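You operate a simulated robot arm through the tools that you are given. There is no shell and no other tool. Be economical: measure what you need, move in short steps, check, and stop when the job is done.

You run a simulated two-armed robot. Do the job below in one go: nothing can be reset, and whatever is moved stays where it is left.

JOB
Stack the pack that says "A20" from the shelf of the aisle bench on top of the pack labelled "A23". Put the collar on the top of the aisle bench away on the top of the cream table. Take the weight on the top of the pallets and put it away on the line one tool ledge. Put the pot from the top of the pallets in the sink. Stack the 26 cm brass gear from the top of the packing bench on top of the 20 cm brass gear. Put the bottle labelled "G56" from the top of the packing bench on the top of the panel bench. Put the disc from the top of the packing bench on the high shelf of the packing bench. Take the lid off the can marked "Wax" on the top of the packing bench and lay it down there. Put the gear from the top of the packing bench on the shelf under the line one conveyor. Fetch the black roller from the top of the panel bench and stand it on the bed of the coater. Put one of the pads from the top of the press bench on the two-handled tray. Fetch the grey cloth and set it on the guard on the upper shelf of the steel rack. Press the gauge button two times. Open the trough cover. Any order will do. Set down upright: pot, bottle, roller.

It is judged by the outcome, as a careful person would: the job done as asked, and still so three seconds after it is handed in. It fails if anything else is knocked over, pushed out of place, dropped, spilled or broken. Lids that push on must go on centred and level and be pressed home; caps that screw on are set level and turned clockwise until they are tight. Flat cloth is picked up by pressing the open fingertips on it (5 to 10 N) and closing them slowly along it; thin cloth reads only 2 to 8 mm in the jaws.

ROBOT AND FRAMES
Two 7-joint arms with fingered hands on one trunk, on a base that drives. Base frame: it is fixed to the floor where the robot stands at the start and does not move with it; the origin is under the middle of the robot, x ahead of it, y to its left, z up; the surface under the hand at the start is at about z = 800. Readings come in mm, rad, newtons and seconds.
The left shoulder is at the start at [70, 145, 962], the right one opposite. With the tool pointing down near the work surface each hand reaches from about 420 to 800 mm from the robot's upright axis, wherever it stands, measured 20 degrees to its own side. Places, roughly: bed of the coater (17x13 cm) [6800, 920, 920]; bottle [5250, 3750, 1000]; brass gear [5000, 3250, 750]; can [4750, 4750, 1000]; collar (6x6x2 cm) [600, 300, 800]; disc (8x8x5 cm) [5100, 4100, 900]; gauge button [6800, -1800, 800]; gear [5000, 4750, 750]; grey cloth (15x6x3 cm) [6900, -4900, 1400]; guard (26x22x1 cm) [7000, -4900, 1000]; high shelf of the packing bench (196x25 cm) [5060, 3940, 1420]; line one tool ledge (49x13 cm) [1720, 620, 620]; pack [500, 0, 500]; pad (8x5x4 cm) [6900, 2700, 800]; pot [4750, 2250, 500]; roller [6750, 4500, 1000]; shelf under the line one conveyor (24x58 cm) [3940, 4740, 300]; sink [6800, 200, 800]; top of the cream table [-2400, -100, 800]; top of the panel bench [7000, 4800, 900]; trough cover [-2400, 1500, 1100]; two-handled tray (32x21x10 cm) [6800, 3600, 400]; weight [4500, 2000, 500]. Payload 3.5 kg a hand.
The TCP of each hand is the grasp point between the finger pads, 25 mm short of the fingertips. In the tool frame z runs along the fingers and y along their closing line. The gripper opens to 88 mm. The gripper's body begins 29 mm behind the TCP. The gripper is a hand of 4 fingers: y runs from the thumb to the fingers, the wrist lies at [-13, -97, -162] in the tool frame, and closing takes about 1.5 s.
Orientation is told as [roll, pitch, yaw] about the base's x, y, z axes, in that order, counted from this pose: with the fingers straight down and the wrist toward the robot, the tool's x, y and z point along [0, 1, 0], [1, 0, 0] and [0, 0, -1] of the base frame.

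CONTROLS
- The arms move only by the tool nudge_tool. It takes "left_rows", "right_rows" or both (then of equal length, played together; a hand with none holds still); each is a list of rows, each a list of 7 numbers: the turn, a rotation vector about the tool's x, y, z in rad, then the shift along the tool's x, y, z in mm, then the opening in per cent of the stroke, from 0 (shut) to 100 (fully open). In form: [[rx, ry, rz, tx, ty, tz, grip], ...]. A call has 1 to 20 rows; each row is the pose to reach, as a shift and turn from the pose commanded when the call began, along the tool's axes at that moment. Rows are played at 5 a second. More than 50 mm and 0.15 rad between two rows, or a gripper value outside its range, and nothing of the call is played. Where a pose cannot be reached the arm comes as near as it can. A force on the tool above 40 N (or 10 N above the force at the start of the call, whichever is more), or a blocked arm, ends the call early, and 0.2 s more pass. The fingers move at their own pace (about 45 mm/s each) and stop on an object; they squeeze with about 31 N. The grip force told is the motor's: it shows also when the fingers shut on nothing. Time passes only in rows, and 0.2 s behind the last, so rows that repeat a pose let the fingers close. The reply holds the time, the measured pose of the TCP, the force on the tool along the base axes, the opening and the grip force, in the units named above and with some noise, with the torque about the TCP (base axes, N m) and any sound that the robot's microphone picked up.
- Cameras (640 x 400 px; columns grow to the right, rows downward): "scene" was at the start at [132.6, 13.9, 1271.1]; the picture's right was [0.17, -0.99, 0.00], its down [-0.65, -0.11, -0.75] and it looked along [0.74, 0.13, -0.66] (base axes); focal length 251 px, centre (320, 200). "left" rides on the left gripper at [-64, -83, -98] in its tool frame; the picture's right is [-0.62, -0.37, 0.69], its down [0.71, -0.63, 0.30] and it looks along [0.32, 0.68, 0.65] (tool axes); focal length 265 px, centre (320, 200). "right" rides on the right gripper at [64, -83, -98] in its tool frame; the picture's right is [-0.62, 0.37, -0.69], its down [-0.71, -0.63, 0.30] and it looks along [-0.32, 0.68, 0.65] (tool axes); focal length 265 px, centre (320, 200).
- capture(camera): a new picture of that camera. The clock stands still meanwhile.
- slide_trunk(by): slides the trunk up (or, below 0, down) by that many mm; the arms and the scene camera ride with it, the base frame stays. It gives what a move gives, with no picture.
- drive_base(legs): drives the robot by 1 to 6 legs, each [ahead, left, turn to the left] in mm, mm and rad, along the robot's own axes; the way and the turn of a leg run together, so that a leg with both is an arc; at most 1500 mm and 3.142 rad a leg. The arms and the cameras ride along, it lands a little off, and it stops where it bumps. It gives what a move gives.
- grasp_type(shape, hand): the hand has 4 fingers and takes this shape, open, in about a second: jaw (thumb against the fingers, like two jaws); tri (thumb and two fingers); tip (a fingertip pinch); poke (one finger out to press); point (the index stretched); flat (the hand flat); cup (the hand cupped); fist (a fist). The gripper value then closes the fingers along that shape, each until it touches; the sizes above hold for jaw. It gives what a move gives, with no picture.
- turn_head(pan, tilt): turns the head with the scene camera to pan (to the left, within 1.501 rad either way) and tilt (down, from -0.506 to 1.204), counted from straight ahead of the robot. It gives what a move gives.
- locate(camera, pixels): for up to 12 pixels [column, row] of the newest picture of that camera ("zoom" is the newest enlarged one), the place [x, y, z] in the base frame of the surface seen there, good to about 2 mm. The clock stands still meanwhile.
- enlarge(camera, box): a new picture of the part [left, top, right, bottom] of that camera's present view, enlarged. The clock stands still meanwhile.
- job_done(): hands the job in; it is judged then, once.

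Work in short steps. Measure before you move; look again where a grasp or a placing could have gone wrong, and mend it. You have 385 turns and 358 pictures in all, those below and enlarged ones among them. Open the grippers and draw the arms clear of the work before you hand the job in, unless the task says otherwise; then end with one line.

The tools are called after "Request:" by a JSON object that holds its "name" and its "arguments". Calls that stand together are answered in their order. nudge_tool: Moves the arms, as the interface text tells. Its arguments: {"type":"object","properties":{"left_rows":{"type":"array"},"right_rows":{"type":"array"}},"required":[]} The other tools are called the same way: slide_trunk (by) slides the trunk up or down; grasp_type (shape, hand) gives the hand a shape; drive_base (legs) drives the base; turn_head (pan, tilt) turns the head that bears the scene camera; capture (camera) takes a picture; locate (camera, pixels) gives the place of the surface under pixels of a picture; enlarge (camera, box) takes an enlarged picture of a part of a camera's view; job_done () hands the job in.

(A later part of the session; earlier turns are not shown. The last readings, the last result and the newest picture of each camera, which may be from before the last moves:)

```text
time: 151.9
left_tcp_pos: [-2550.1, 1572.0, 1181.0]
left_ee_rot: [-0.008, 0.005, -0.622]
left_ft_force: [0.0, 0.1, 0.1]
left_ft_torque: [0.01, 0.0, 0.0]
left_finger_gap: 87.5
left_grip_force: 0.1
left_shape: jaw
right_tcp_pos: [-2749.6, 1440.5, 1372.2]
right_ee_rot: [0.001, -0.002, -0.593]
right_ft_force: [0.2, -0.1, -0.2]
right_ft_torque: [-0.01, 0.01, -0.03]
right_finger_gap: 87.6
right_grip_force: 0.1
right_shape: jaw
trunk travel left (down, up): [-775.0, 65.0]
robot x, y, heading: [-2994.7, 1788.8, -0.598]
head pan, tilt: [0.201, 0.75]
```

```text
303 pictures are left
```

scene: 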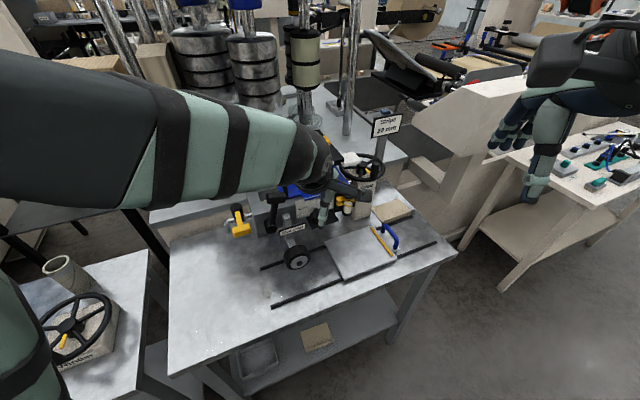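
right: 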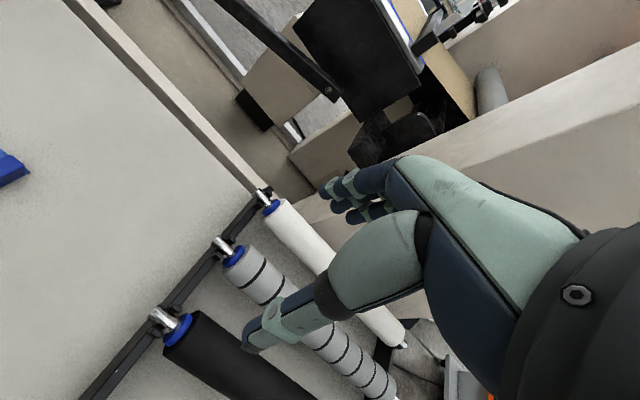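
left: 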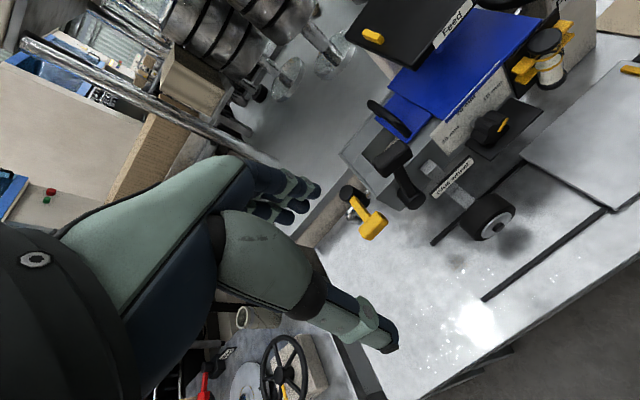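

I raise the hand, move it over the handle and turn it gradually.

Request:
{"name": "nudge_tool", "arguments": {"left_rows": [[0, 0, 0, 0, 0, -40, 100], [0, 0, 0, 10, 10, -80, 100], [0, 0, 0.1, 40, 40, -85, 100], [0, 0, 0.2, 70, 70, -85, 100], [0, 0, 0.3, 100, 100, -85, 100], [0, 0, 0.4, 130, 125, -85, 100], [0, 0, 0.5, 136, 131, -80, 100], [0, 0, 0.6, 136, 131, -80, 100], [0, 0, 0.7, 136, 131, -80, 100], [0, 0, 0.8, 136, 131, -80, 100], [0, 0, 0.9, 136, 131, -80, 100], [0, 0, 0.9, 136, 131, -80, 100]]}}

Request:
{"name": "capture", "arguments": {"camera": "left"}}

```text
time: 154.5
left_tcp_pos: [-2363.3, 1607.9, 1257.4]
left_ee_rot: [-0.009, -0.002, -1.523]
left_ft_force: [-0.3, -0.2, 0.7]
left_ft_torque: [-0.01, 0.03, 0.01]
left_finger_gap: 88.0
left_grip_force: 0.1
left_shape: jaw
right_tcp_pos: [-2749.2, 1439.1, 1372.4]
right_ee_rot: [0.0, -0.002, -0.594]
right_ft_force: [0.0, 0.7, -0.3]
right_ft_torque: [0.01, -0.01, 0.01]
right_finger_gap: 88.0
right_grip_force: 0.1
right_shape: jaw
trunk travel left (down, up): [-775.0, 65.0]
robot x, y, heading: [-2998.3, 1787.0, -0.593]
head pan, tilt: [0.201, 0.75]
```

```text
302 pictures are left
```

left: 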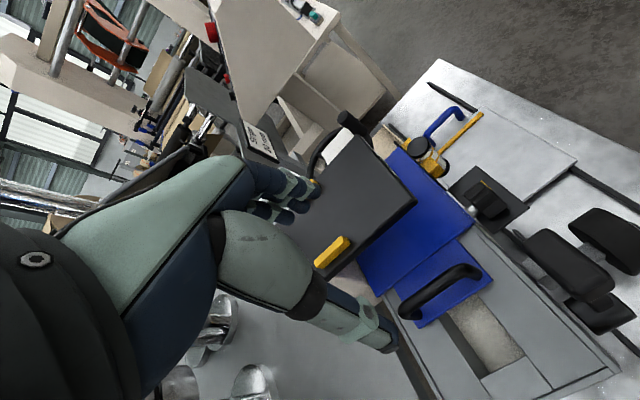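

The hand is right above the bar with its closing line along y. I narrow the opening to 40 %, descend over the bar, and close.

Request:
{"name": "nudge_tool", "arguments": {"left_rows": [[0, 0, 0, -2, 0, 10, 45], [0, 0, 0, -4, 0, 20, 42], [0, 0, 0, -4, 0, 30, 42], [0, 0, 0, -4, 0, 60, 42], [0, 0, 0, -4, 0, 90, 42], [0, 0, 0, -4, 0, 120, 42], [0, 0, 0, -4, 0, 140, 42], [0, 0, 0, -4, 0, 147, 42], [0, 0, 0, -4, 0, 147, 42]]}}

Request:
{"name": "capture", "arguments": {"camera": "left"}}

```text
time: 156.5
left_tcp_pos: [-2369.8, 1607.1, 1110.3]
left_ee_rot: [-0.011, -0.002, -1.523]
left_ft_force: [-1.0, 5.4, -0.9]
left_ft_torque: [-0.21, -0.07, 0.04]
left_finger_gap: 36.6
left_grip_force: 0.1
left_shape: jaw
right_tcp_pos: [-2751.2, 1439.8, 1372.9]
right_ee_rot: [0.0, -0.003, -0.595]
right_ft_force: [0.6, 0.1, 0.2]
right_ft_torque: [0.01, 0.0, 0.01]
right_finger_gap: 87.6
right_grip_force: 0.0
right_shape: jaw
trunk travel left (down, up): [-775.0, 65.0]
robot x, y, heading: [-2996.2, 1788.5, -0.604]
head pan, tilt: [0.201, 0.75]
```

```text
301 pictures are left
```

left: 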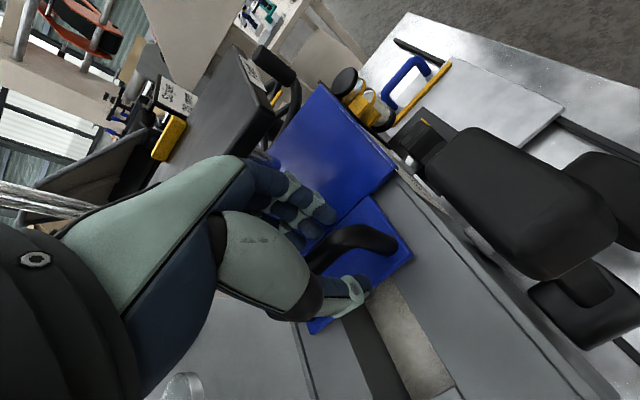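

The bar is between thumb and fingers. I close, then pull gently toward +y.

Request:
{"name": "nudge_tool", "arguments": {"left_rows": [[0, 0, 0, 0, 0, 0, 0], [0, 0, 0, 0, 0, 0, 0], [0, 0, 0, 0, 0, 0, 0], [0, 0, 0, 0, 0, 0, 0], [0, 0, 0, 0, -4, 0, 0], [0, 0, 0, 0, -8, 0, 0], [0, 0, 0, 0, -12, 0, 0], [0, 0, 0, 0, -16, 0, 0], [0, 0, 0, 0, -20, 0, 0]]}}

Request:
{"name": "capture", "arguments": {"camera": "left"}}

```text
time: 158.5
left_tcp_pos: [-2370.0, 1626.7, 1110.6]
left_ee_rot: [-0.011, -0.001, -1.521]
left_ft_force: [-1.0, 0.2, -7.9]
left_ft_torque: [-0.09, 0.0, 0.13]
left_finger_gap: 6.2
left_grip_force: 31.6
left_shape: jaw
right_tcp_pos: [-2749.3, 1440.0, 1371.5]
right_ee_rot: [0.001, -0.002, -0.595]
right_ft_force: [-0.3, 0.9, -0.3]
right_ft_torque: [0.0, 0.01, 0.01]
right_finger_gap: 87.6
right_grip_force: 0.0
right_shape: jaw
trunk travel left (down, up): [-775.0, 65.0]
robot x, y, heading: [-2995.0, 1787.0, -0.598]
head pan, tilt: [0.201, 0.75]
```

```text
300 pictures are left
```

left: 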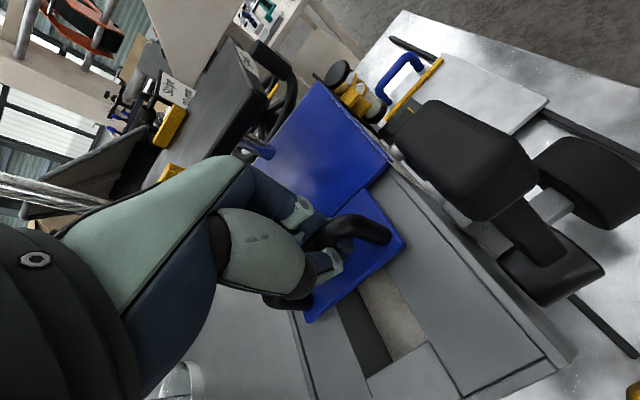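

The handle followed with almost no force. I check how much of the blue moved.

Request:
{"name": "locate", "arguments": {"camera": "left", "pixels": [[375, 170], [362, 195], [400, 240], [385, 240], [350, 225], [320, 150], [330, 90], [370, 300]]}}

Request:
{"name": "enlarge", "arguments": {"camera": "left", "box": [230, 80, 450, 320]}}

```text
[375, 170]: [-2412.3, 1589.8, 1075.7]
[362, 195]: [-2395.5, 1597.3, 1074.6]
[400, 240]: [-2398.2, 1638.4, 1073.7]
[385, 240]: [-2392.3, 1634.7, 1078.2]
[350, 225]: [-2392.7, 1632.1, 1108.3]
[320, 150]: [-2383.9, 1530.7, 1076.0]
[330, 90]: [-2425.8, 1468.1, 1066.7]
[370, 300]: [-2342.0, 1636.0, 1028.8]
```

```text
1.67 times, centred on (340, 200) of left
```

zoom: 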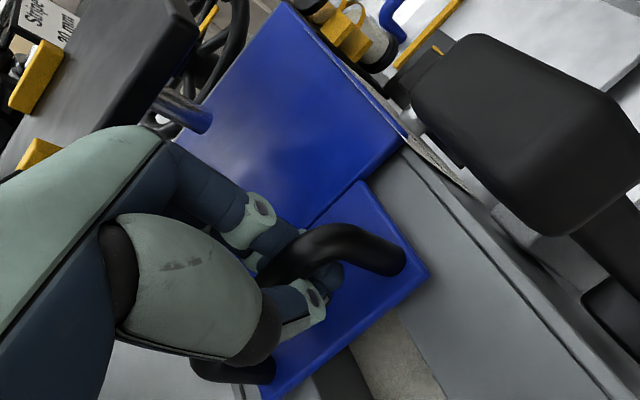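

The whole blue cover slides left. I keep pulling until it stops.

Request:
{"name": "nudge_tool", "arguments": {"left_rows": [[0, 0, 0, 0, -12, 0, 0], [0, 0, 0, 0, -24, 0, 0], [0, 0, 0, 0, -36, 0, 0], [0, 0, 0, 0, -48, 0, 0], [0, 0, 0, 0, -60, 0, 0], [0, 0, 0, 0, -72, 0, 0], [0, 0, 0, 0, -84, 0, 0], [0, 0, 0, 0, -96, 0, 0], [0, 0, 0, 0, -108, 0, 0], [0, 0, 0, 0, -120, 0, 0], [0, 0, 0, 0, -132, 0, 0], [0, 0, 0, 0, -144, 0, 0], [0, 0, 0, 0, -156, 0, 0], [0, 0, 0, 0, -168, 0, 0], [0, 0, 0, 0, -180, 0, 0]]}}

Request:
{"name": "capture", "arguments": {"camera": "left"}}

Request:
{"name": "capture", "arguments": {"camera": "scene"}}

```text
time: 161.0
left_tcp_pos: [-2371.8, 1742.6, 1108.4]
left_ee_rot: [-0.006, -0.016, -1.539]
left_ft_force: [11.4, -31.1, -15.8]
left_ft_torque: [0.05, 0.08, 0.28]
left_finger_gap: 7.1
left_grip_force: 31.0
left_shape: jaw
right_tcp_pos: [-2745.6, 1429.6, 1369.4]
right_ee_rot: [0.001, 0.005, -0.602]
right_ft_force: [-0.2, 0.8, 0.3]
right_ft_torque: [-0.03, -0.01, -0.02]
right_finger_gap: 88.1
right_grip_force: 0.0
right_shape: jaw
trunk travel left (down, up): [-775.0, 65.0]
robot x, y, heading: [-2996.7, 1784.1, -0.608]
head pan, tilt: [0.201, 0.75]
stopped in row 12 (left hand): the force on the tool passed its limit at 46 N (the readings are from after the stop); the commanded pose is now the measured one
```

```text
298 pictures are left
```

left: 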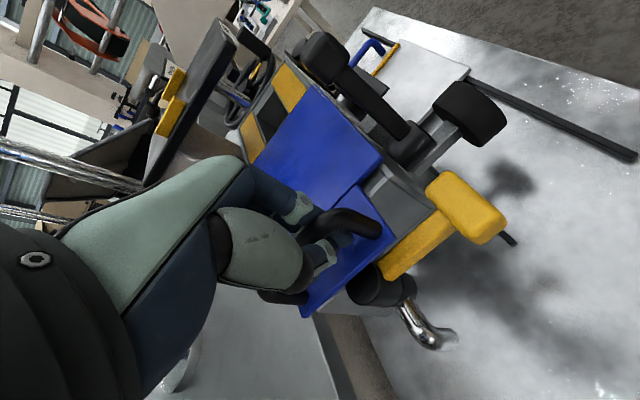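

```text
297 pictures are left
```

scene: 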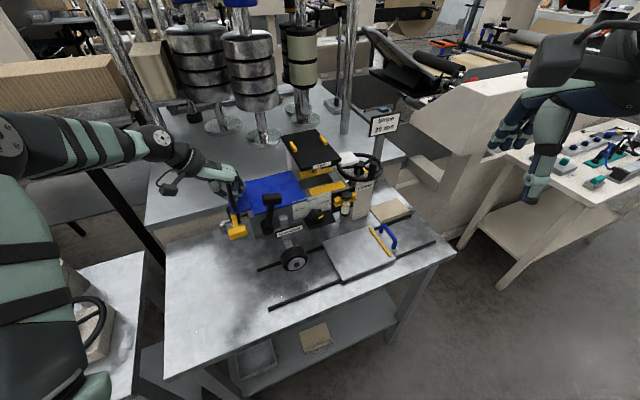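

The cover slid ~135 mm to its stop and the orange-lined trough is exposed. I release and lift the hand away.

Request:
{"name": "nudge_tool", "arguments": {"left_rows": [[0, 0, 0, 0, 2, 0, 20], [0, 0, 0, 0, 2, 0, 45], [0, 0, 0, 0, 2, 0, 45], [0, 0, 0, 0, 2, -30, 45], [0, 0, 0, 0, 2, -70, 50], [0, 0, 0, 0, 2, -110, 70], [0, 0, 0, 0, 2, -150, 100], [0, 0, -0.1, -30, 0, -180, 100], [0, 0, -0.2, -60, 0, -200, 100], [0, 0, -0.3, -90, 0, -210, 100], [0, 0, -0.4, -120, 0, -220, 100], [0, 0, -0.5, -150, 0, -230, 100], [0, 0, -0.6, -180, 0, -230, 100], [0, 0, -0.7, -190, 0, -230, 100], [0, 0, -0.8, -190, 0, -230, 100], [0, 0, -0.9, -190, 0, -230, 100]]}}

Request:
{"name": "enlarge", "arguments": {"camera": "scene", "box": [190, 110, 430, 260]}}

```text
time: 164.4
left_tcp_pos: [-2510.8, 1772.3, 1369.5]
left_ee_rot: [-0.025, -0.007, -0.63]
left_ft_force: [-0.4, 1.3, -0.1]
left_ft_torque: [-0.04, 0.03, 0.01]
left_finger_gap: 87.5
left_grip_force: 0.0
left_shape: jaw
left hand out of reach, approached as far as the arm can: row 12, 13, 14, 15, 16
right_tcp_pos: [-2751.5, 1437.3, 1372.0]
right_ee_rot: [0.002, -0.001, -0.598]
right_ft_force: [-0.1, 0.3, -0.6]
right_ft_torque: [0.02, -0.02, 0.02]
right_finger_gap: 87.7
right_grip_force: 0.1
right_shape: jaw
trunk travel left (down, up): [-775.0, 65.0]
robot x, y, heading: [-2997.2, 1789.2, -0.602]
head pan, tilt: [0.201, 0.75]
```

```text
2.67 times, centred on (310, 185) of scene
```

zoom: 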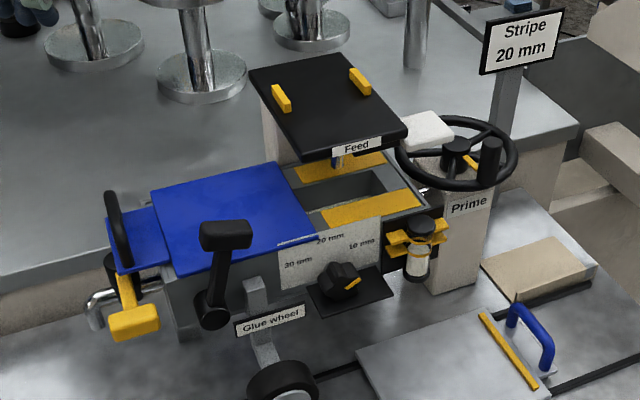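

Trough cover is open. Now back to the aisle bench by the same southern route.

Request:
{"name": "drive_base", "arguments": {"legs": [[-150, 0, 0], [0, 0, -0.969], [1500, 0, 0], [1500, 0, 0], [1500, 0, 0], [760, 0, 0]]}}

```text
time: 193.0
left_tcp_pos: [-2823.1, -3782.8, 1368.0]
left_ee_rot: [-0.024, -0.005, -1.59]
left_ft_force: [-0.8, -0.2, -0.3]
left_ft_torque: [0.0, 0.0, -0.02]
left_finger_gap: 87.5
left_grip_force: 0.0
left_shape: jaw
right_tcp_pos: [-3235.5, -3778.9, 1373.7]
right_ee_rot: [0.0, -0.004, -1.555]
right_ft_force: [0.4, 0.5, 0.3]
right_ft_torque: [-0.01, 0.0, -0.01]
right_finger_gap: 87.6
right_grip_force: 0.1
right_shape: jaw
trunk travel left (down, up): [-775.0, 65.0]
robot x, y, heading: [-3096.3, -3377.6, -1.555]
head pan, tilt: [0.201, 0.75]
```

Turn to +x, go on, then up the aisle toward the bench.

Request:
{"name": "drive_base", "arguments": {"legs": [[0, 0, 1.555], [1300, 0, 0], [1320, 0, 0], [0, 0, 1.57], [1500, 0, 0], [1500, 0, 0]]}}

```text
time: 227.4
left_tcp_pos: [-664.1, -6.6, 1368.1]
left_ee_rot: [-0.028, -0.005, 1.511]
left_ft_force: [0.9, 0.2, -0.5]
left_ft_torque: [-0.04, 0.0, -0.01]
left_finger_gap: 87.7
left_grip_force: 0.0
left_shape: jaw
right_tcp_pos: [-252.9, -28.7, 1372.4]
right_ee_rot: [0.0, -0.004, 1.544]
right_ft_force: [0.1, 0.2, 0.5]
right_ft_torque: [0.03, 0.0, -0.01]
right_finger_gap: 87.9
right_grip_force: 0.1
right_shape: jaw
trunk travel left (down, up): [-775.0, 65.0]
robot x, y, heading: [-411.7, -422.0, 1.545]
head pan, tilt: [0.201, 0.75]
```

Move to y = 0, face +x, and lower the trunk to work on the shelf.

Request:
{"name": "drive_base", "arguments": {"legs": [[422, 0, 0], [0, 0, -1.545]]}}

Request:
{"name": "slide_trunk", "arguments": {"by": -400}}

Request:
{"name": "slide_trunk", "arguments": {"by": -250}}

Request:
{"name": "turn_head", "arguments": {"pan": 0.0, "tilt": 0.45}}

Request:
{"name": "capture", "arguments": {"camera": "scene"}}

```text
time: 233.8
left_tcp_pos: [13.6, 259.1, 1368.6]
left_ee_rot: [-0.029, -0.004, -0.042]
left_ft_force: [0.1, -0.5, -0.6]
left_ft_torque: [-0.02, 0.01, 0.02]
left_finger_gap: 87.7
left_grip_force: 0.0
left_shape: jaw
right_tcp_pos: [-1.1, -154.4, 1371.8]
right_ee_rot: [0.0, -0.003, -0.008]
right_ft_force: [0.5, 0.4, 0.2]
right_ft_torque: [0.0, 0.0, 0.0]
right_finger_gap: 87.7
right_grip_force: 0.1
right_shape: jaw
trunk travel left (down, up): [-775.0, 65.0]
robot x, y, heading: [-395.6, -4.2, -0.011]
head pan, tilt: [0.201, 0.75]
```

```text
time: 237.6
left_tcp_pos: [12.8, 257.6, 967.9]
left_ee_rot: [-0.028, -0.005, -0.041]
left_ft_force: [-0.6, -0.7, -0.4]
left_ft_torque: [0.01, -0.01, -0.04]
left_finger_gap: 87.8
left_grip_force: 0.1
left_shape: jaw
right_tcp_pos: [-0.5, -154.3, 971.9]
right_ee_rot: [0.0, -0.003, -0.01]
right_ft_force: [0.1, 1.0, 1.2]
right_ft_torque: [0.01, 0.01, -0.02]
right_finger_gap: 87.9
right_grip_force: 0.1
right_shape: jaw
trunk travel left (down, up): [-375.0, 465.0]
robot x, y, heading: [-398.2, -4.9, -0.011]
head pan, tilt: [0.201, 0.75]
```

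```text
time: 240.2
left_tcp_pos: [13.1, 258.1, 718.2]
left_ee_rot: [-0.027, -0.005, -0.043]
left_ft_force: [1.0, 0.2, 0.2]
left_ft_torque: [-0.01, 0.0, 0.0]
left_finger_gap: 87.5
left_grip_force: 0.1
left_shape: jaw
right_tcp_pos: [-1.5, -155.2, 722.1]
right_ee_rot: [0.0, -0.002, -0.009]
right_ft_force: [-0.7, 0.9, -1.3]
right_ft_torque: [0.01, 0.01, 0.0]
right_finger_gap: 87.7
right_grip_force: 0.0
right_shape: jaw
trunk travel left (down, up): [-125.0, 715.0]
robot x, y, heading: [-399.9, -4.0, -0.013]
head pan, tilt: [0.201, 0.75]
```

```text
time: 241.0
left_tcp_pos: [13.6, 258.4, 718.3]
left_ee_rot: [-0.028, -0.005, -0.042]
left_ft_force: [0.0, -0.1, -0.3]
left_ft_torque: [-0.04, -0.01, -0.02]
left_finger_gap: 87.5
left_grip_force: 0.0
left_shape: jaw
right_tcp_pos: [-2.6, -154.0, 722.3]
right_ee_rot: [0.0, -0.001, -0.008]
right_ft_force: [-0.8, -0.7, -0.3]
right_ft_torque: [0.02, 0.01, 0.0]
right_finger_gap: 87.8
right_grip_force: 0.0
right_shape: jaw
trunk travel left (down, up): [-125.0, 715.0]
robot x, y, heading: [-396.6, 1.0, -0.014]
head pan, tilt: [0.0, 0.45]
```

```text
295 pictures are left
```

scene: 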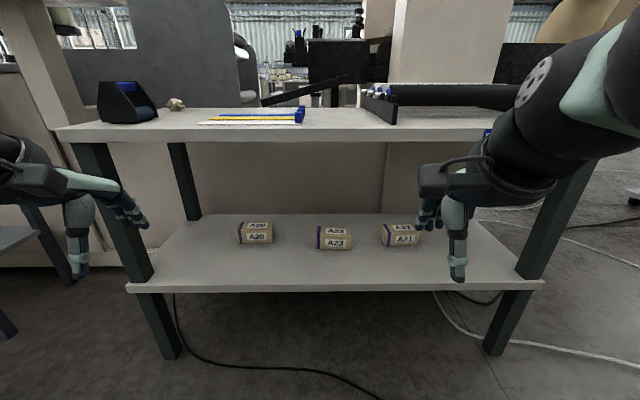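

I enlarge the packs for exact corners, and the bench edge.

Request:
{"name": "enlarge", "arguments": {"camera": "scene", "box": [220, 205, 380, 265]}}

Request:
{"name": "locate", "arguments": {"camera": "zoom", "pixels": [[80, 78], [210, 78], [95, 60], [212, 64], [75, 145], [213, 140], [392, 100], [525, 100], [405, 82], [520, 85], [390, 170], [527, 170]]}}

Request:
{"name": "locate", "arguments": {"camera": "scene", "pixels": [[250, 125], [250, 137], [250, 145], [100, 160], [150, 250], [560, 200], [300, 283], [300, 290]]}}

```text
4.00 times, centred on (300, 235) of scene
```

zoom: 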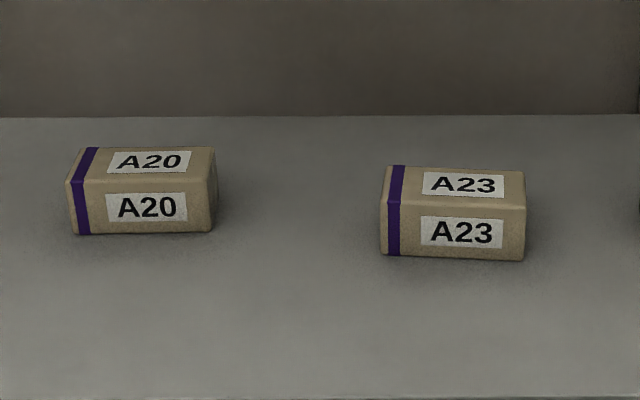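

```text
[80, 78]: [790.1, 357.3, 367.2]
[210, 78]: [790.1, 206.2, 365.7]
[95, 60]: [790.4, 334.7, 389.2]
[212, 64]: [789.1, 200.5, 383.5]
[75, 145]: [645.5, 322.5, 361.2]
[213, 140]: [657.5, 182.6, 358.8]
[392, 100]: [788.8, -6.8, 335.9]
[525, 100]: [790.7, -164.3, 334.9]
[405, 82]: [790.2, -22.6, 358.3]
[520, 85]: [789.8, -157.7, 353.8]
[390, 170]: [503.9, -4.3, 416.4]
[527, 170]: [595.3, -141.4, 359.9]
```

```text
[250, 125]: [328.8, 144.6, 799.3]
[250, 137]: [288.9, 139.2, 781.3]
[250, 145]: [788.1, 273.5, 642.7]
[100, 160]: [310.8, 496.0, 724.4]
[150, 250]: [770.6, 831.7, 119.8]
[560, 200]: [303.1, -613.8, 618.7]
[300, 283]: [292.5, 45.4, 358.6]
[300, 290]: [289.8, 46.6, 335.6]
```

Now the right pixels for the pack corners.

Request:
{"name": "locate", "arguments": {"camera": "zoom", "pixels": [[74, 182], [212, 182], [90, 150], [210, 150], [80, 230], [208, 228], [386, 204], [522, 207], [394, 169], [519, 175], [384, 250], [520, 256]]}}

```text
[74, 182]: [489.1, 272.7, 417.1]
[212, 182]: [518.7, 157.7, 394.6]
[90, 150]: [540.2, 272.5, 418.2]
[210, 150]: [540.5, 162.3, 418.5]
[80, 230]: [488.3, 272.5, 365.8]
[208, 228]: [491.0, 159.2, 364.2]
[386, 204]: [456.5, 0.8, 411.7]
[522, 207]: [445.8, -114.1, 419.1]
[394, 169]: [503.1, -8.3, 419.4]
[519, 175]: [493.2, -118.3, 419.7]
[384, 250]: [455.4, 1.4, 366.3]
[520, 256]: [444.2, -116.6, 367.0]
```

A20 centre is (516,217), 54 mm wide; A23 centre (477,−60), yaw ≈ −0.095. I pre-pose both hands low enough to pass under the bench top, then look.

Request:
{"name": "nudge_tool", "arguments": {"left_rows": [[0, 0, 0, -2, 10, 40, 100], [0, 0.01, -0.01, -6, 20, 85, 100], [0, 0.028, -0.042, -10, 40, 130, 100], [0, 0.028, -0.042, -16, 70, 165, 100], [0, 0.028, -0.042, -20, 100, 200, 100], [0, 0.028, -0.042, -24, 140, 225, 100], [0, 0.028, -0.042, -28, 175, 238, 100], [0, 0.028, -0.042, -32, 207, 238, 100], [0, 0.028, -0.042, -32, 207, 238, 100]], "right_rows": [[0, 0, 0, -10, 5, 30, 100], [0, 0, 0, -20, 10, 60, 100], [0, 0, 0, -35, 15, 90, 100], [0, 0, 0, -50, 20, 120, 100], [0, 0, 0, -65, 25, 150, 100], [0, 0, 0, -80, 30, 180, 100], [0, 0, 0, -96, 35, 210, 100], [0, 0, 0, -96, 35, 222, 100], [0, 0, 0, -96, 35, 222, 100]]}}

Request:
{"name": "capture", "arguments": {"camera": "scene"}}

```text
time: 243.0
left_tcp_pos: [219.3, 211.4, 483.4]
left_ee_rot: [-0.001, -0.002, 0.001]
left_ft_force: [-0.6, 0.2, -0.1]
left_ft_torque: [0.01, -0.01, -0.04]
left_finger_gap: 87.6
left_grip_force: 0.1
left_shape: jaw
left hand out of reach, approached as far as the arm can: row 1, 2, 3
right_tcp_pos: [33.4, -250.2, 500.3]
right_ee_rot: [0.0, -0.002, -0.008]
right_ft_force: [0.5, -0.1, -0.4]
right_ft_torque: [0.02, 0.0, 0.02]
right_finger_gap: 87.4
right_grip_force: 0.1
right_shape: jaw
trunk travel left (down, up): [-125.0, 715.0]
robot x, y, heading: [-396.3, -1.9, -0.013]
head pan, tilt: [0.0, 0.45]
```

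```text
293 pictures are left
```

scene: 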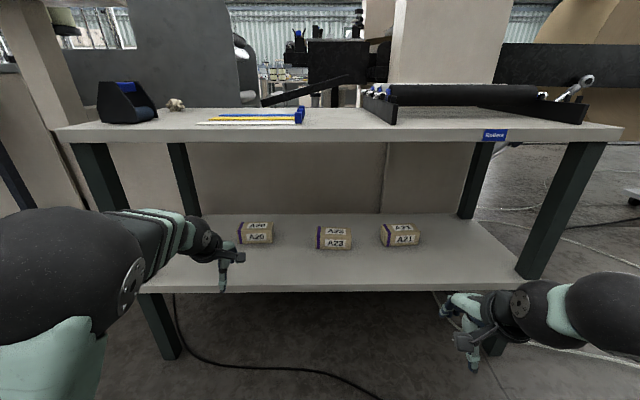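

I check where the left forearm and elbow are before driving in.

Request:
{"name": "locate", "arguments": {"camera": "scene", "pixels": [[70, 215], [140, 220], [190, 225], [130, 290], [20, 330], [100, 180], [520, 290], [210, 235]]}}

```text
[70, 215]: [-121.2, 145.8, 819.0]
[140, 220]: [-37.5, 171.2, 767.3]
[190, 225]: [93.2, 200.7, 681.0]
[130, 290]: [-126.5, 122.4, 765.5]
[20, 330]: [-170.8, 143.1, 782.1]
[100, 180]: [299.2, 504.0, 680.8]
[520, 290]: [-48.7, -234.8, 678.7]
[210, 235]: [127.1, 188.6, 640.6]
```

The elbow is up at z ≈ 819; too high to pass under the bench. I raise the hand and lower the trunk 120 mm more so the forearm is flatter.

Request:
{"name": "nudge_tool", "arguments": {"left_rows": [[0, 0, 0, 0, 0, -40, 100], [0, 0, 0, 0, 0, -80, 100], [0, 0, 0, 0, 0, -115, 100], [0, 0, 0, 0, 0, -115, 100]], "right_rows": [[0, 0, 0, 0, 0, -40, 100], [0, 0, 0, 0, 0, -80, 100], [0, 0, 0, 0, 0, -115, 100], [0, 0, 0, 0, 0, -115, 100]]}}

Request:
{"name": "slide_trunk", "arguments": {"by": -120}}

Request:
{"name": "capture", "arguments": {"camera": "scene"}}

```text
time: 244.0
left_tcp_pos: [218.4, 211.4, 597.3]
left_ee_rot: [-0.001, -0.005, 0.0]
left_ft_force: [-0.6, 0.7, 0.4]
left_ft_torque: [-0.01, -0.01, 0.01]
left_finger_gap: 87.6
left_grip_force: 0.0
left_shape: jaw
right_tcp_pos: [34.3, -251.9, 615.6]
right_ee_rot: [0.0, -0.001, -0.009]
right_ft_force: [-0.2, 0.4, -1.0]
right_ft_torque: [0.02, 0.0, -0.02]
right_finger_gap: 87.7
right_grip_force: 0.1
right_shape: jaw
trunk travel left (down, up): [-125.0, 715.0]
robot x, y, heading: [-400.2, -2.5, -0.011]
head pan, tilt: [0.0, 0.45]
```

```text
time: 245.5
left_tcp_pos: [218.7, 211.6, 477.0]
left_ee_rot: [-0.001, -0.004, -0.001]
left_ft_force: [-0.2, -0.3, 0.0]
left_ft_torque: [-0.01, -0.01, 0.03]
left_finger_gap: 87.5
left_grip_force: 0.2
left_shape: jaw
right_tcp_pos: [34.0, -250.6, 495.9]
right_ee_rot: [0.001, -0.001, -0.007]
right_ft_force: [-0.3, 0.3, -0.6]
right_ft_torque: [-0.01, -0.01, 0.02]
right_finger_gap: 88.0
right_grip_force: 0.0
right_shape: jaw
trunk travel left (down, up): [-5.0, 835.0]
robot x, y, heading: [-398.4, -1.5, -0.016]
head pan, tilt: [0.0, 0.45]
```

```text
292 pictures are left
```

scene: 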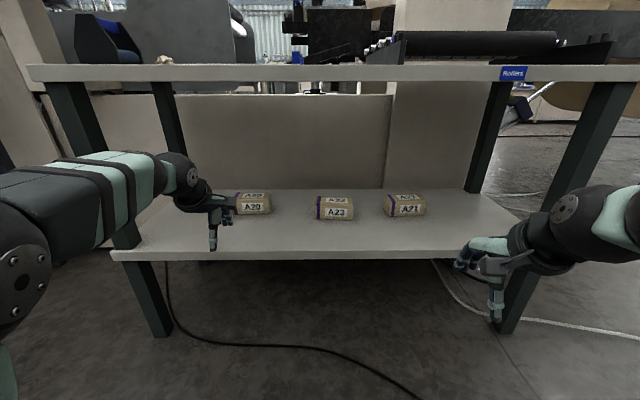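

Request:
{"name": "locate", "arguments": {"camera": "scene", "pixels": [[70, 165], [120, 155], [170, 155], [20, 230], [20, 290], [185, 175], [600, 200], [205, 205], [250, 81]]}}

```text
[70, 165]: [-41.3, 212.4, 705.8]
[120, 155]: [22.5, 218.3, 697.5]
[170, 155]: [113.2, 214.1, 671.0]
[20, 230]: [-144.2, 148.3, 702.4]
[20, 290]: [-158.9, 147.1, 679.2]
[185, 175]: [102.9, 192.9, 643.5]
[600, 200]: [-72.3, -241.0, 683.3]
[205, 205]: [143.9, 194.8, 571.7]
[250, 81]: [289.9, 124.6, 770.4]
```

Elbow is now at z ≈ 705, under the 755 underside. I drive in ~297 mm.

Request:
{"name": "drive_base", "arguments": {"legs": [[150, 0, 0], [147, 8, 0.014]]}}

Request:
{"name": "capture", "arguments": {"camera": "left"}}

Request:
{"name": "capture", "arguments": {"camera": "scene"}}

```text
time: 247.8
left_tcp_pos: [514.4, 225.5, 477.0]
left_ee_rot: [0.001, -0.003, 0.015]
left_ft_force: [0.4, 0.2, 0.2]
left_ft_torque: [-0.02, -0.01, -0.02]
left_finger_gap: 87.5
left_grip_force: 0.1
left_shape: jaw
right_tcp_pos: [333.4, -240.9, 495.8]
right_ee_rot: [0.001, -0.002, 0.004]
right_ft_force: [0.5, -0.3, -0.4]
right_ft_torque: [-0.01, -0.02, 0.0]
right_finger_gap: 87.8
right_grip_force: 0.0
right_shape: jaw
trunk travel left (down, up): [-5.0, 835.0]
robot x, y, heading: [-102.0, -0.1, 0.005]
head pan, tilt: [0.0, 0.45]
```

```text
291 pictures are left
```

left: 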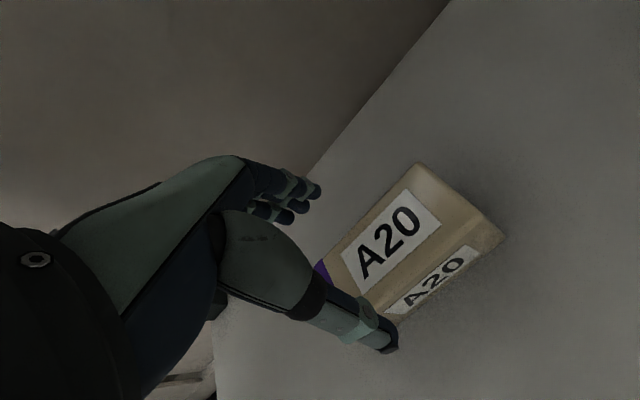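

```text
290 pictures are left
```

scene: 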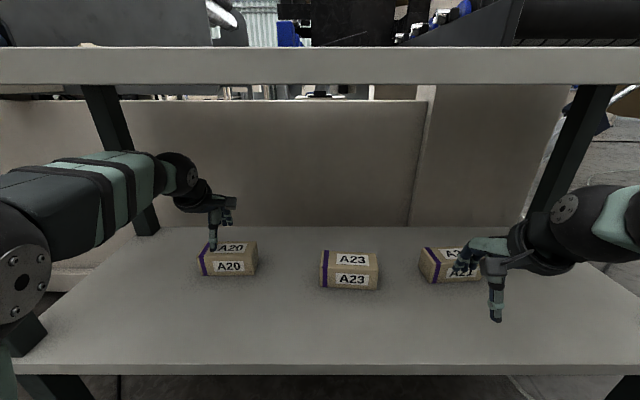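

I verify the pack's edges from this view before descending.

Request:
{"name": "locate", "arguments": {"camera": "left", "pixels": [[380, 190], [418, 164], [465, 205], [498, 232], [425, 262], [400, 280], [330, 245]]}}

```text
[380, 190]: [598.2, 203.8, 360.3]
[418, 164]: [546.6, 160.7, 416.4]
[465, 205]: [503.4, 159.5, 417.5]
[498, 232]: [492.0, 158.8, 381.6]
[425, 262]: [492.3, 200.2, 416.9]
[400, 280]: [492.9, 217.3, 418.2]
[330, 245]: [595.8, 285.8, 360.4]
```

Pack x 491–546, centre (518,217). I descend to z 400 and close.

Request:
{"name": "nudge_tool", "arguments": {"left_rows": [[0, 0, 0.015, -8, 4, 0, 100], [0, 0, 0.015, -8, 4, 30, 100], [0, 0, 0.015, -8, 4, 60, 100], [0, 0, 0.015, -8, 4, 78, 100], [0, 0, 0.015, -8, 4, 78, 50], [0, 0, 0.015, -8, 4, 78, 0], [0, 0, 0.015, -8, 4, 78, 0], [0, 0, 0.015, -8, 4, 78, 0], [0, 0, 0.015, -8, 4, 78, 0]]}}

Request:
{"name": "nudge_tool", "arguments": {"left_rows": [[0, 0, 0, 0, 0, -20, 0], [0, 0, 0, 0, 0, -45, 0], [0, 0, 0, 0, 0, -70, 0], [0, 0, 0, 0, 0, -95, 0], [0, 0, 0, 0, 0, -95, 0]]}}

Request:
{"name": "capture", "arguments": {"camera": "left"}}

```text
time: 249.8
left_tcp_pos: [516.9, 216.8, 398.8]
left_ee_rot: [0.001, -0.005, -0.001]
left_ft_force: [2.6, -0.7, 2.0]
left_ft_torque: [0.06, -0.22, -0.08]
left_finger_gap: 59.6
left_grip_force: 30.8
left_shape: jaw
right_tcp_pos: [333.8, -239.2, 496.2]
right_ee_rot: [0.0, -0.003, 0.004]
right_ft_force: [-0.4, 0.4, 0.3]
right_ft_torque: [-0.02, -0.03, -0.01]
right_finger_gap: 87.6
right_grip_force: 0.1
right_shape: jaw
trunk travel left (down, up): [-5.0, 835.0]
robot x, y, heading: [-100.8, 3.9, 0.002]
head pan, tilt: [0.0, 0.45]
```

```text
time: 251.0
left_tcp_pos: [517.0, 216.4, 493.6]
left_ee_rot: [-0.001, -0.002, -0.002]
left_ft_force: [0.2, 0.6, -2.0]
left_ft_torque: [-0.05, 0.01, -0.02]
left_finger_gap: 59.4
left_grip_force: 31.7
left_shape: jaw
right_tcp_pos: [333.8, -239.0, 496.3]
right_ee_rot: [0.0, 0.0, 0.004]
right_ft_force: [-0.5, 0.6, -0.1]
right_ft_torque: [0.01, 0.0, 0.01]
right_finger_gap: 87.8
right_grip_force: 0.1
right_shape: jaw
trunk travel left (down, up): [-5.0, 835.0]
robot x, y, heading: [-101.4, -0.2, 0.007]
head pan, tilt: [0.0, 0.45]
```

```text
289 pictures are left
```

left: 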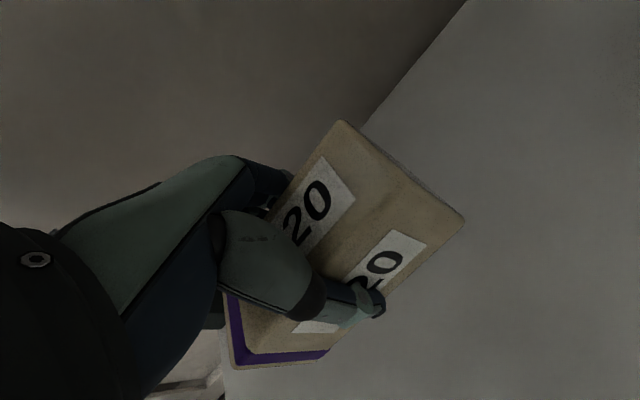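

Lifted cleanly. I sidestep right 177 mm with the base (and back 40), then finish with the arm over A23.

Request:
{"name": "drive_base", "arguments": {"legs": [[-40, -177, 0]]}}

Request:
{"name": "nudge_tool", "arguments": {"left_rows": [[0, 0, 0.03, -30, 0, 0, 0], [0, 0, 0.06, -60, 0, 0, 0], [0, 0, 0.095, -90, 0, 0, 0], [0, 0, 0.095, -90, 0, 0, 0]]}}

Request:
{"name": "capture", "arguments": {"camera": "scene"}}

Request:
{"name": "capture", "arguments": {"camera": "left"}}

```text
time: 252.5
left_tcp_pos: [477.8, 37.7, 493.7]
left_ee_rot: [0.002, -0.004, -0.001]
left_ft_force: [-0.4, -0.5, -2.7]
left_ft_torque: [0.0, -0.01, -0.05]
left_finger_gap: 59.3
left_grip_force: 30.2
left_shape: jaw
right_tcp_pos: [294.6, -420.3, 496.4]
right_ee_rot: [0.001, -0.001, 0.003]
right_ft_force: [0.2, 0.0, -0.2]
right_ft_torque: [0.01, 0.01, 0.01]
right_finger_gap: 88.0
right_grip_force: 0.0
right_shape: jaw
trunk travel left (down, up): [-5.0, 835.0]
robot x, y, heading: [-139.0, -176.7, 0.003]
head pan, tilt: [0.0, 0.45]
```

```text
time: 253.5
left_tcp_pos: [477.3, -53.1, 494.4]
left_ee_rot: [0.0, -0.005, -0.098]
left_ft_force: [0.1, 1.0, -3.0]
left_ft_torque: [-0.02, -0.01, -0.01]
left_finger_gap: 59.2
left_grip_force: 31.2
left_shape: jaw
right_tcp_pos: [293.4, -420.0, 495.6]
right_ee_rot: [0.001, -0.002, 0.005]
right_ft_force: [-0.3, 0.1, -0.3]
right_ft_torque: [0.02, -0.03, 0.01]
right_finger_gap: 87.4
right_grip_force: 0.1
right_shape: jaw
trunk travel left (down, up): [-5.0, 835.0]
robot x, y, heading: [-141.8, -175.2, 0.002]
head pan, tilt: [0.0, 0.45]
```

```text
288 pictures are left
```

scene: 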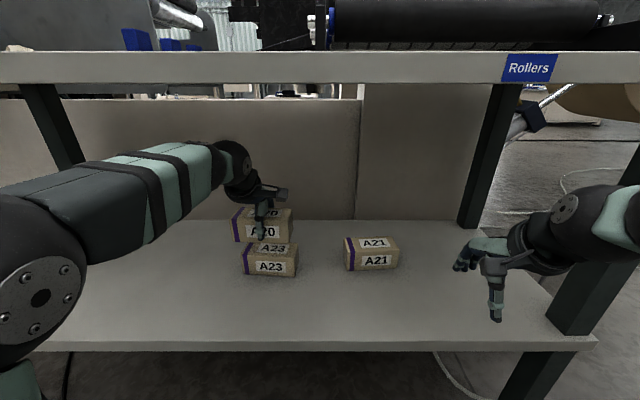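

```text
287 pictures are left
```

left: 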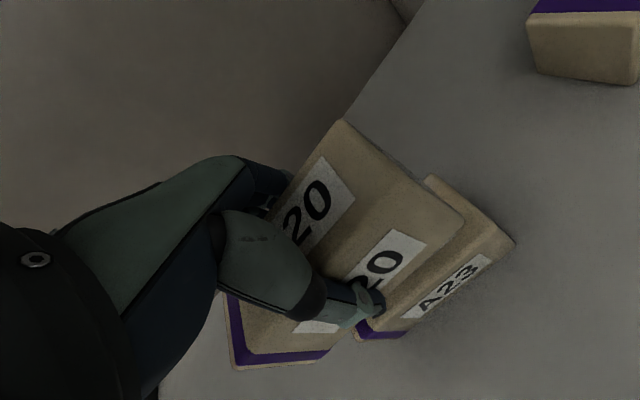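

I measure both packs' front faces to align them.

Request:
{"name": "enlarge", "arguments": {"camera": "scene", "box": [220, 195, 316, 285]}}

```text
4.44 times, centred on (268, 240) of scene
```

zoom: 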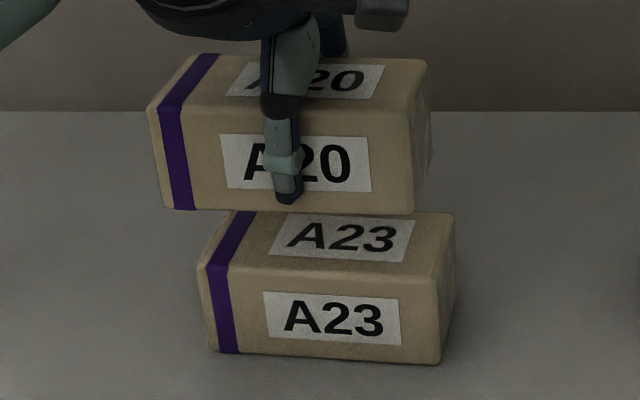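

Request:
{"name": "locate", "arguments": {"camera": "zoom", "pixels": [[162, 160], [408, 160], [165, 200], [410, 205], [205, 300], [436, 310], [212, 345], [436, 355], [412, 64], [448, 218]]}}

```text
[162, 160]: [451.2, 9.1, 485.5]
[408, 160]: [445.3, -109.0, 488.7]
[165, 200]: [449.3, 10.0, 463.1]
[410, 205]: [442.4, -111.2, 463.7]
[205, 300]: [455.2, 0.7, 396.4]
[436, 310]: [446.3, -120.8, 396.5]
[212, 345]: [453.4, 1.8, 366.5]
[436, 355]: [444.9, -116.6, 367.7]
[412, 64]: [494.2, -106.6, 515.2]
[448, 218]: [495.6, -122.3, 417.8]
```

I shift −9 mm in y, +3 mm in x, lower ~35 mm, and release.

Request:
{"name": "nudge_tool", "arguments": {"left_rows": [[0, 0, 0, -9, 2, 0, 0], [0, 0, 0, -9, 2, 15, 0], [0, 0, 0, -9, 2, 28, 0], [0, 0, 0, -9, 2, 33, 0], [0, 0, 0, -9, 2, 35, 0], [0, 0, 0, -9, 2, 36, 0]]}}

Request:
{"name": "enlarge", "arguments": {"camera": "scene", "box": [220, 195, 316, 285]}}

```text
time: 254.9
left_tcp_pos: [478.4, -62.4, 458.1]
left_ee_rot: [0.001, -0.001, -0.099]
left_ft_force: [1.4, -0.3, -0.4]
left_ft_torque: [0.07, -0.03, -0.04]
left_finger_gap: 59.3
left_grip_force: 30.7
left_shape: jaw
right_tcp_pos: [295.4, -419.9, 495.5]
right_ee_rot: [-0.001, -0.002, 0.005]
right_ft_force: [-0.7, -0.1, -1.0]
right_ft_torque: [-0.06, -0.01, 0.01]
right_finger_gap: 87.5
right_grip_force: 0.1
right_shape: jaw
trunk travel left (down, up): [-5.0, 835.0]
robot x, y, heading: [-142.6, -181.1, 0.0]
head pan, tilt: [0.0, 0.45]
```

```text
4.44 times, centred on (268, 240) of scene
```

zoom: 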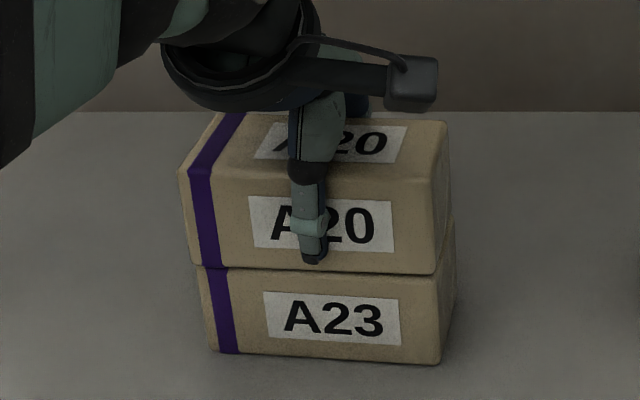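

They're in contact and aligned. I open, lift 65 mm, and back out.

Request:
{"name": "nudge_tool", "arguments": {"left_rows": [[0, 0, 0, 0, 0, 1, 30], [0, 0, 0, 0, 0, 1, 60], [0, 0, 0, 0, 0, 1, 100], [0, 0, 0, 0, 0, 1, 100], [0, 0, 0, 0, 0, -25, 100], [0, 0, 0, 0, 0, -65, 100], [0, 0, 0, 0, 0, -65, 100]]}}

Request:
{"name": "drive_base", "arguments": {"legs": [[-400, 0, 0]]}}

Request:
{"name": "capture", "arguments": {"camera": "scene"}}

```text
time: 256.5
left_tcp_pos: [478.7, -62.0, 522.9]
left_ee_rot: [0.002, -0.004, -0.099]
left_ft_force: [0.2, -0.7, -0.3]
left_ft_torque: [0.03, -0.01, -0.01]
left_finger_gap: 87.8
left_grip_force: 0.0
left_shape: jaw
right_tcp_pos: [293.7, -419.7, 495.6]
right_ee_rot: [-0.002, -0.002, 0.002]
right_ft_force: [0.1, 0.6, 0.7]
right_ft_torque: [0.01, 0.01, -0.01]
right_finger_gap: 87.9
right_grip_force: 0.0
right_shape: jaw
trunk travel left (down, up): [-5.0, 835.0]
robot x, y, heading: [-141.4, -176.1, 0.0]
head pan, tilt: [0.0, 0.45]
```

```text
time: 259.0
left_tcp_pos: [77.5, -60.8, 521.6]
left_ee_rot: [0.001, -0.003, -0.094]
left_ft_force: [-0.4, -0.5, -0.1]
left_ft_torque: [0.01, 0.02, -0.05]
left_finger_gap: 87.9
left_grip_force: 0.1
left_shape: jaw
right_tcp_pos: [-106.2, -419.7, 495.5]
right_ee_rot: [0.001, -0.001, 0.004]
right_ft_force: [0.8, -0.4, 0.4]
right_ft_torque: [0.04, 0.02, -0.03]
right_finger_gap: 87.7
right_grip_force: 0.1
right_shape: jaw
trunk travel left (down, up): [-5.0, 835.0]
robot x, y, heading: [-543.4, -177.1, 0.003]
head pan, tilt: [0.0, 0.45]
```

```text
284 pictures are left
```

scene: 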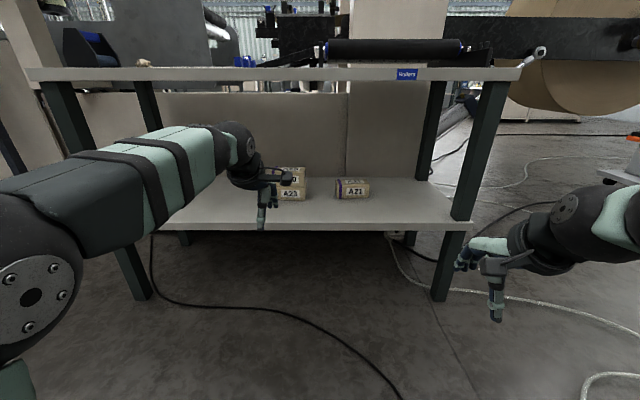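

A20 sits on A23. Next I go to the other side of line one. I raise the trunk and tuck the arms for travel.

Request:
{"name": "slide_trunk", "arguments": {"by": 400}}

Request:
{"name": "slide_trunk", "arguments": {"by": 350}}

Request:
{"name": "nudge_tool", "arguments": {"left_rows": [[0, 0, 0, 30, -30, -15, 100], [0, 0, -0.03, 60, -60, -30, 100], [0, 0, -0.06, 90, -90, -45, 100], [0, 0, -0.09, 110, -130, -60, 100], [0, 0, -0.09, 130, -160, -75, 100], [0, 0, -0.09, 140, -190, -90, 100], [0, 0, -0.09, 140, -190, -90, 100]], "right_rows": [[0, 0, 0, 15, 0, -15, 100], [0, 0, 0, 30, 0, -30, 100], [0, 0, 0, 45, 0, -45, 100], [0, 0, 0, 60, -5, -60, 100], [0, 0, 0, 75, -10, -75, 100], [0, 0, 0, 90, -15, -90, 100], [0, 0, 0, 90, -20, -90, 100]]}}

Request:
{"name": "drive_base", "arguments": {"legs": [[0, 0, -1.573], [1500, 0, 0], [1500, 0, 0], [200, 0, 0], [0, 0, 1.57]]}}

Request:
{"name": "turn_head", "arguments": {"pan": 0, "tilt": 0.35}}

Request:
{"name": "capture", "arguments": {"camera": "scene"}}

```text
time: 262.9
left_tcp_pos: [77.5, -62.2, 922.2]
left_ee_rot: [0.0, -0.002, -0.094]
left_ft_force: [0.2, -0.1, 0.3]
left_ft_torque: [0.0, 0.02, 0.0]
left_finger_gap: 87.9
left_grip_force: 0.0
left_shape: jaw
right_tcp_pos: [-107.9, -420.5, 896.9]
right_ee_rot: [-0.001, -0.003, 0.005]
right_ft_force: [0.7, 0.7, 0.0]
right_ft_torque: [0.0, -0.02, 0.0]
right_finger_gap: 88.0
right_grip_force: 0.1
right_shape: jaw
trunk travel left (down, up): [-405.0, 435.0]
robot x, y, heading: [-544.0, -174.6, -0.0]
head pan, tilt: [0.0, 0.45]
```

```text
time: 266.3
left_tcp_pos: [76.4, -61.3, 1272.8]
left_ee_rot: [-0.001, -0.004, -0.093]
left_ft_force: [-0.2, 0.0, 0.2]
left_ft_torque: [0.0, -0.02, -0.01]
left_finger_gap: 87.8
left_grip_force: 0.0
left_shape: jaw
right_tcp_pos: [-108.6, -419.8, 1245.7]
right_ee_rot: [0.001, -0.002, 0.006]
right_ft_force: [-0.9, 0.7, 0.2]
right_ft_torque: [-0.03, 0.0, -0.02]
right_finger_gap: 87.5
right_grip_force: 0.0
right_shape: jaw
trunk travel left (down, up): [-755.0, 85.0]
robot x, y, heading: [-541.2, -177.6, 0.01]
head pan, tilt: [0.0, 0.45]
```

```text
time: 267.9
left_tcp_pos: [-100.3, 94.9, 1363.9]
left_ee_rot: [0.002, -0.004, -0.003]
left_ft_force: [-1.1, -0.9, 0.1]
left_ft_torque: [-0.02, -0.02, 0.0]
left_finger_gap: 87.7
left_grip_force: 0.1
left_shape: jaw
right_tcp_pos: [-127.9, -330.7, 1334.6]
right_ee_rot: [0.0, -0.001, 0.005]
right_ft_force: [-0.4, 0.0, 0.2]
right_ft_torque: [0.04, -0.01, 0.0]
right_finger_gap: 87.7
right_grip_force: 0.1
right_shape: jaw
trunk travel left (down, up): [-755.0, 85.0]
robot x, y, heading: [-539.0, -177.5, 0.005]
head pan, tilt: [0.0, 0.45]
```

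```text
time: 291.2
left_tcp_pos: [-103.2, -3110.3, 1361.5]
left_ee_rot: [0.0, -0.002, 0.002]
left_ft_force: [0.6, 0.0, -0.2]
left_ft_torque: [0.0, 0.01, 0.02]
left_finger_gap: 88.0
left_grip_force: 0.1
left_shape: jaw
right_tcp_pos: [-128.4, -3535.2, 1334.7]
right_ee_rot: [0.0, -0.001, 0.011]
right_ft_force: [-0.5, 0.3, 1.4]
right_ft_torque: [0.03, 0.0, 0.01]
right_finger_gap: 87.8
right_grip_force: 0.1
right_shape: jaw
trunk travel left (down, up): [-755.0, 85.0]
robot x, y, heading: [-546.6, -3385.5, 0.008]
head pan, tilt: [0.0, 0.45]
```

```text
time: 291.9
left_tcp_pos: [-103.2, -3110.7, 1362.9]
left_ee_rot: [0.0, -0.004, 0.001]
left_ft_force: [0.0, 0.7, -0.4]
left_ft_torque: [-0.03, 0.01, 0.02]
left_finger_gap: 88.1
left_grip_force: 0.0
left_shape: jaw
right_tcp_pos: [-128.6, -3535.4, 1335.5]
right_ee_rot: [-0.002, -0.001, 0.01]
right_ft_force: [0.5, -0.5, -0.4]
right_ft_torque: [0.0, 0.01, 0.03]
right_finger_gap: 87.8
right_grip_force: 0.0
right_shape: jaw
trunk travel left (down, up): [-755.0, 85.0]
robot x, y, heading: [-544.7, -3384.1, 0.008]
head pan, tilt: [0.0, 0.351]
```

```text
283 pictures are left
```

scene: 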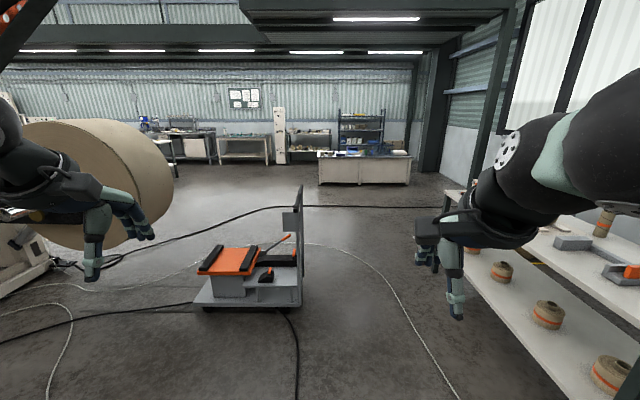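

I locate the roll, the cart, the right bench and others ahead.

Request:
{"name": "locate", "arguments": {"camera": "scene", "pixels": [[150, 190], [100, 130], [200, 305], [300, 305], [300, 200], [450, 210], [540, 350], [320, 180], [410, 180], [360, 130], [245, 160], [280, 140]]}}

```text
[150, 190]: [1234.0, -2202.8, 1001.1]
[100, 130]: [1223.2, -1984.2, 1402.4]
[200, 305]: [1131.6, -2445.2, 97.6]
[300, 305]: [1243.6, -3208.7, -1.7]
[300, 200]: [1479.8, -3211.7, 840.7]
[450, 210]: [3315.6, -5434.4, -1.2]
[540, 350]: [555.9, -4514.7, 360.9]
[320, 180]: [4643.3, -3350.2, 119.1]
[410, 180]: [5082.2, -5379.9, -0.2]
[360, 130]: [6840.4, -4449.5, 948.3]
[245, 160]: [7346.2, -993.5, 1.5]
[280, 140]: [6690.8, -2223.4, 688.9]
```

I check the right bench's front edge for the passage south of the cart.

Request:
{"name": "locate", "arguments": {"camera": "scene", "pixels": [[445, 195], [470, 232], [500, 300], [530, 370], [575, 395], [303, 270], [300, 190]]}}

```text
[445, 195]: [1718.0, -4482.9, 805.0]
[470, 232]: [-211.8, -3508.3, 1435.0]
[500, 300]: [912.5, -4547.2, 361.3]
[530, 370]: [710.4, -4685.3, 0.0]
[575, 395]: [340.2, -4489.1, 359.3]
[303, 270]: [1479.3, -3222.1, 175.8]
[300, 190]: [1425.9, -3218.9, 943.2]
```

Gap centre is y ≈ −3850. I drive through to x ≈ 2500 and turn to +y.

Request:
{"name": "drive_base", "arguments": {"legs": [[900, -475, 0], [1500, 0, 0], [650, 0, 0], [0, 0, 1.562]]}}

Request:
{"name": "capture", "arguments": {"camera": "scene"}}

```text
time: 311.2
left_tcp_pos: [2256.6, -3396.0, 1363.1]
left_ee_rot: [0.0, -0.005, 1.546]
left_ft_force: [0.2, -0.7, -0.3]
left_ft_torque: [0.01, 0.02, -0.01]
left_finger_gap: 88.0
left_grip_force: 0.1
left_shape: jaw
right_tcp_pos: [2681.7, -3430.2, 1335.3]
right_ee_rot: [0.002, -0.002, 1.557]
right_ft_force: [0.0, 0.2, 0.2]
right_ft_torque: [-0.04, 0.01, 0.0]
right_finger_gap: 87.7
right_grip_force: 0.1
right_shape: jaw
trunk travel left (down, up): [-755.0, 85.0]
robot x, y, heading: [2521.8, -3841.7, 1.559]
head pan, tilt: [0.0, 0.351]
```

```text
282 pictures are left
```

scene: 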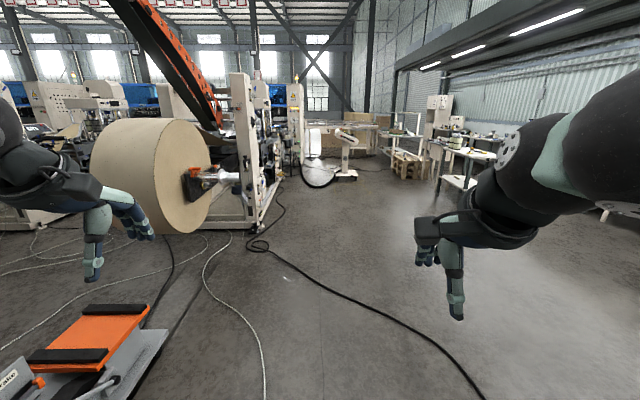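

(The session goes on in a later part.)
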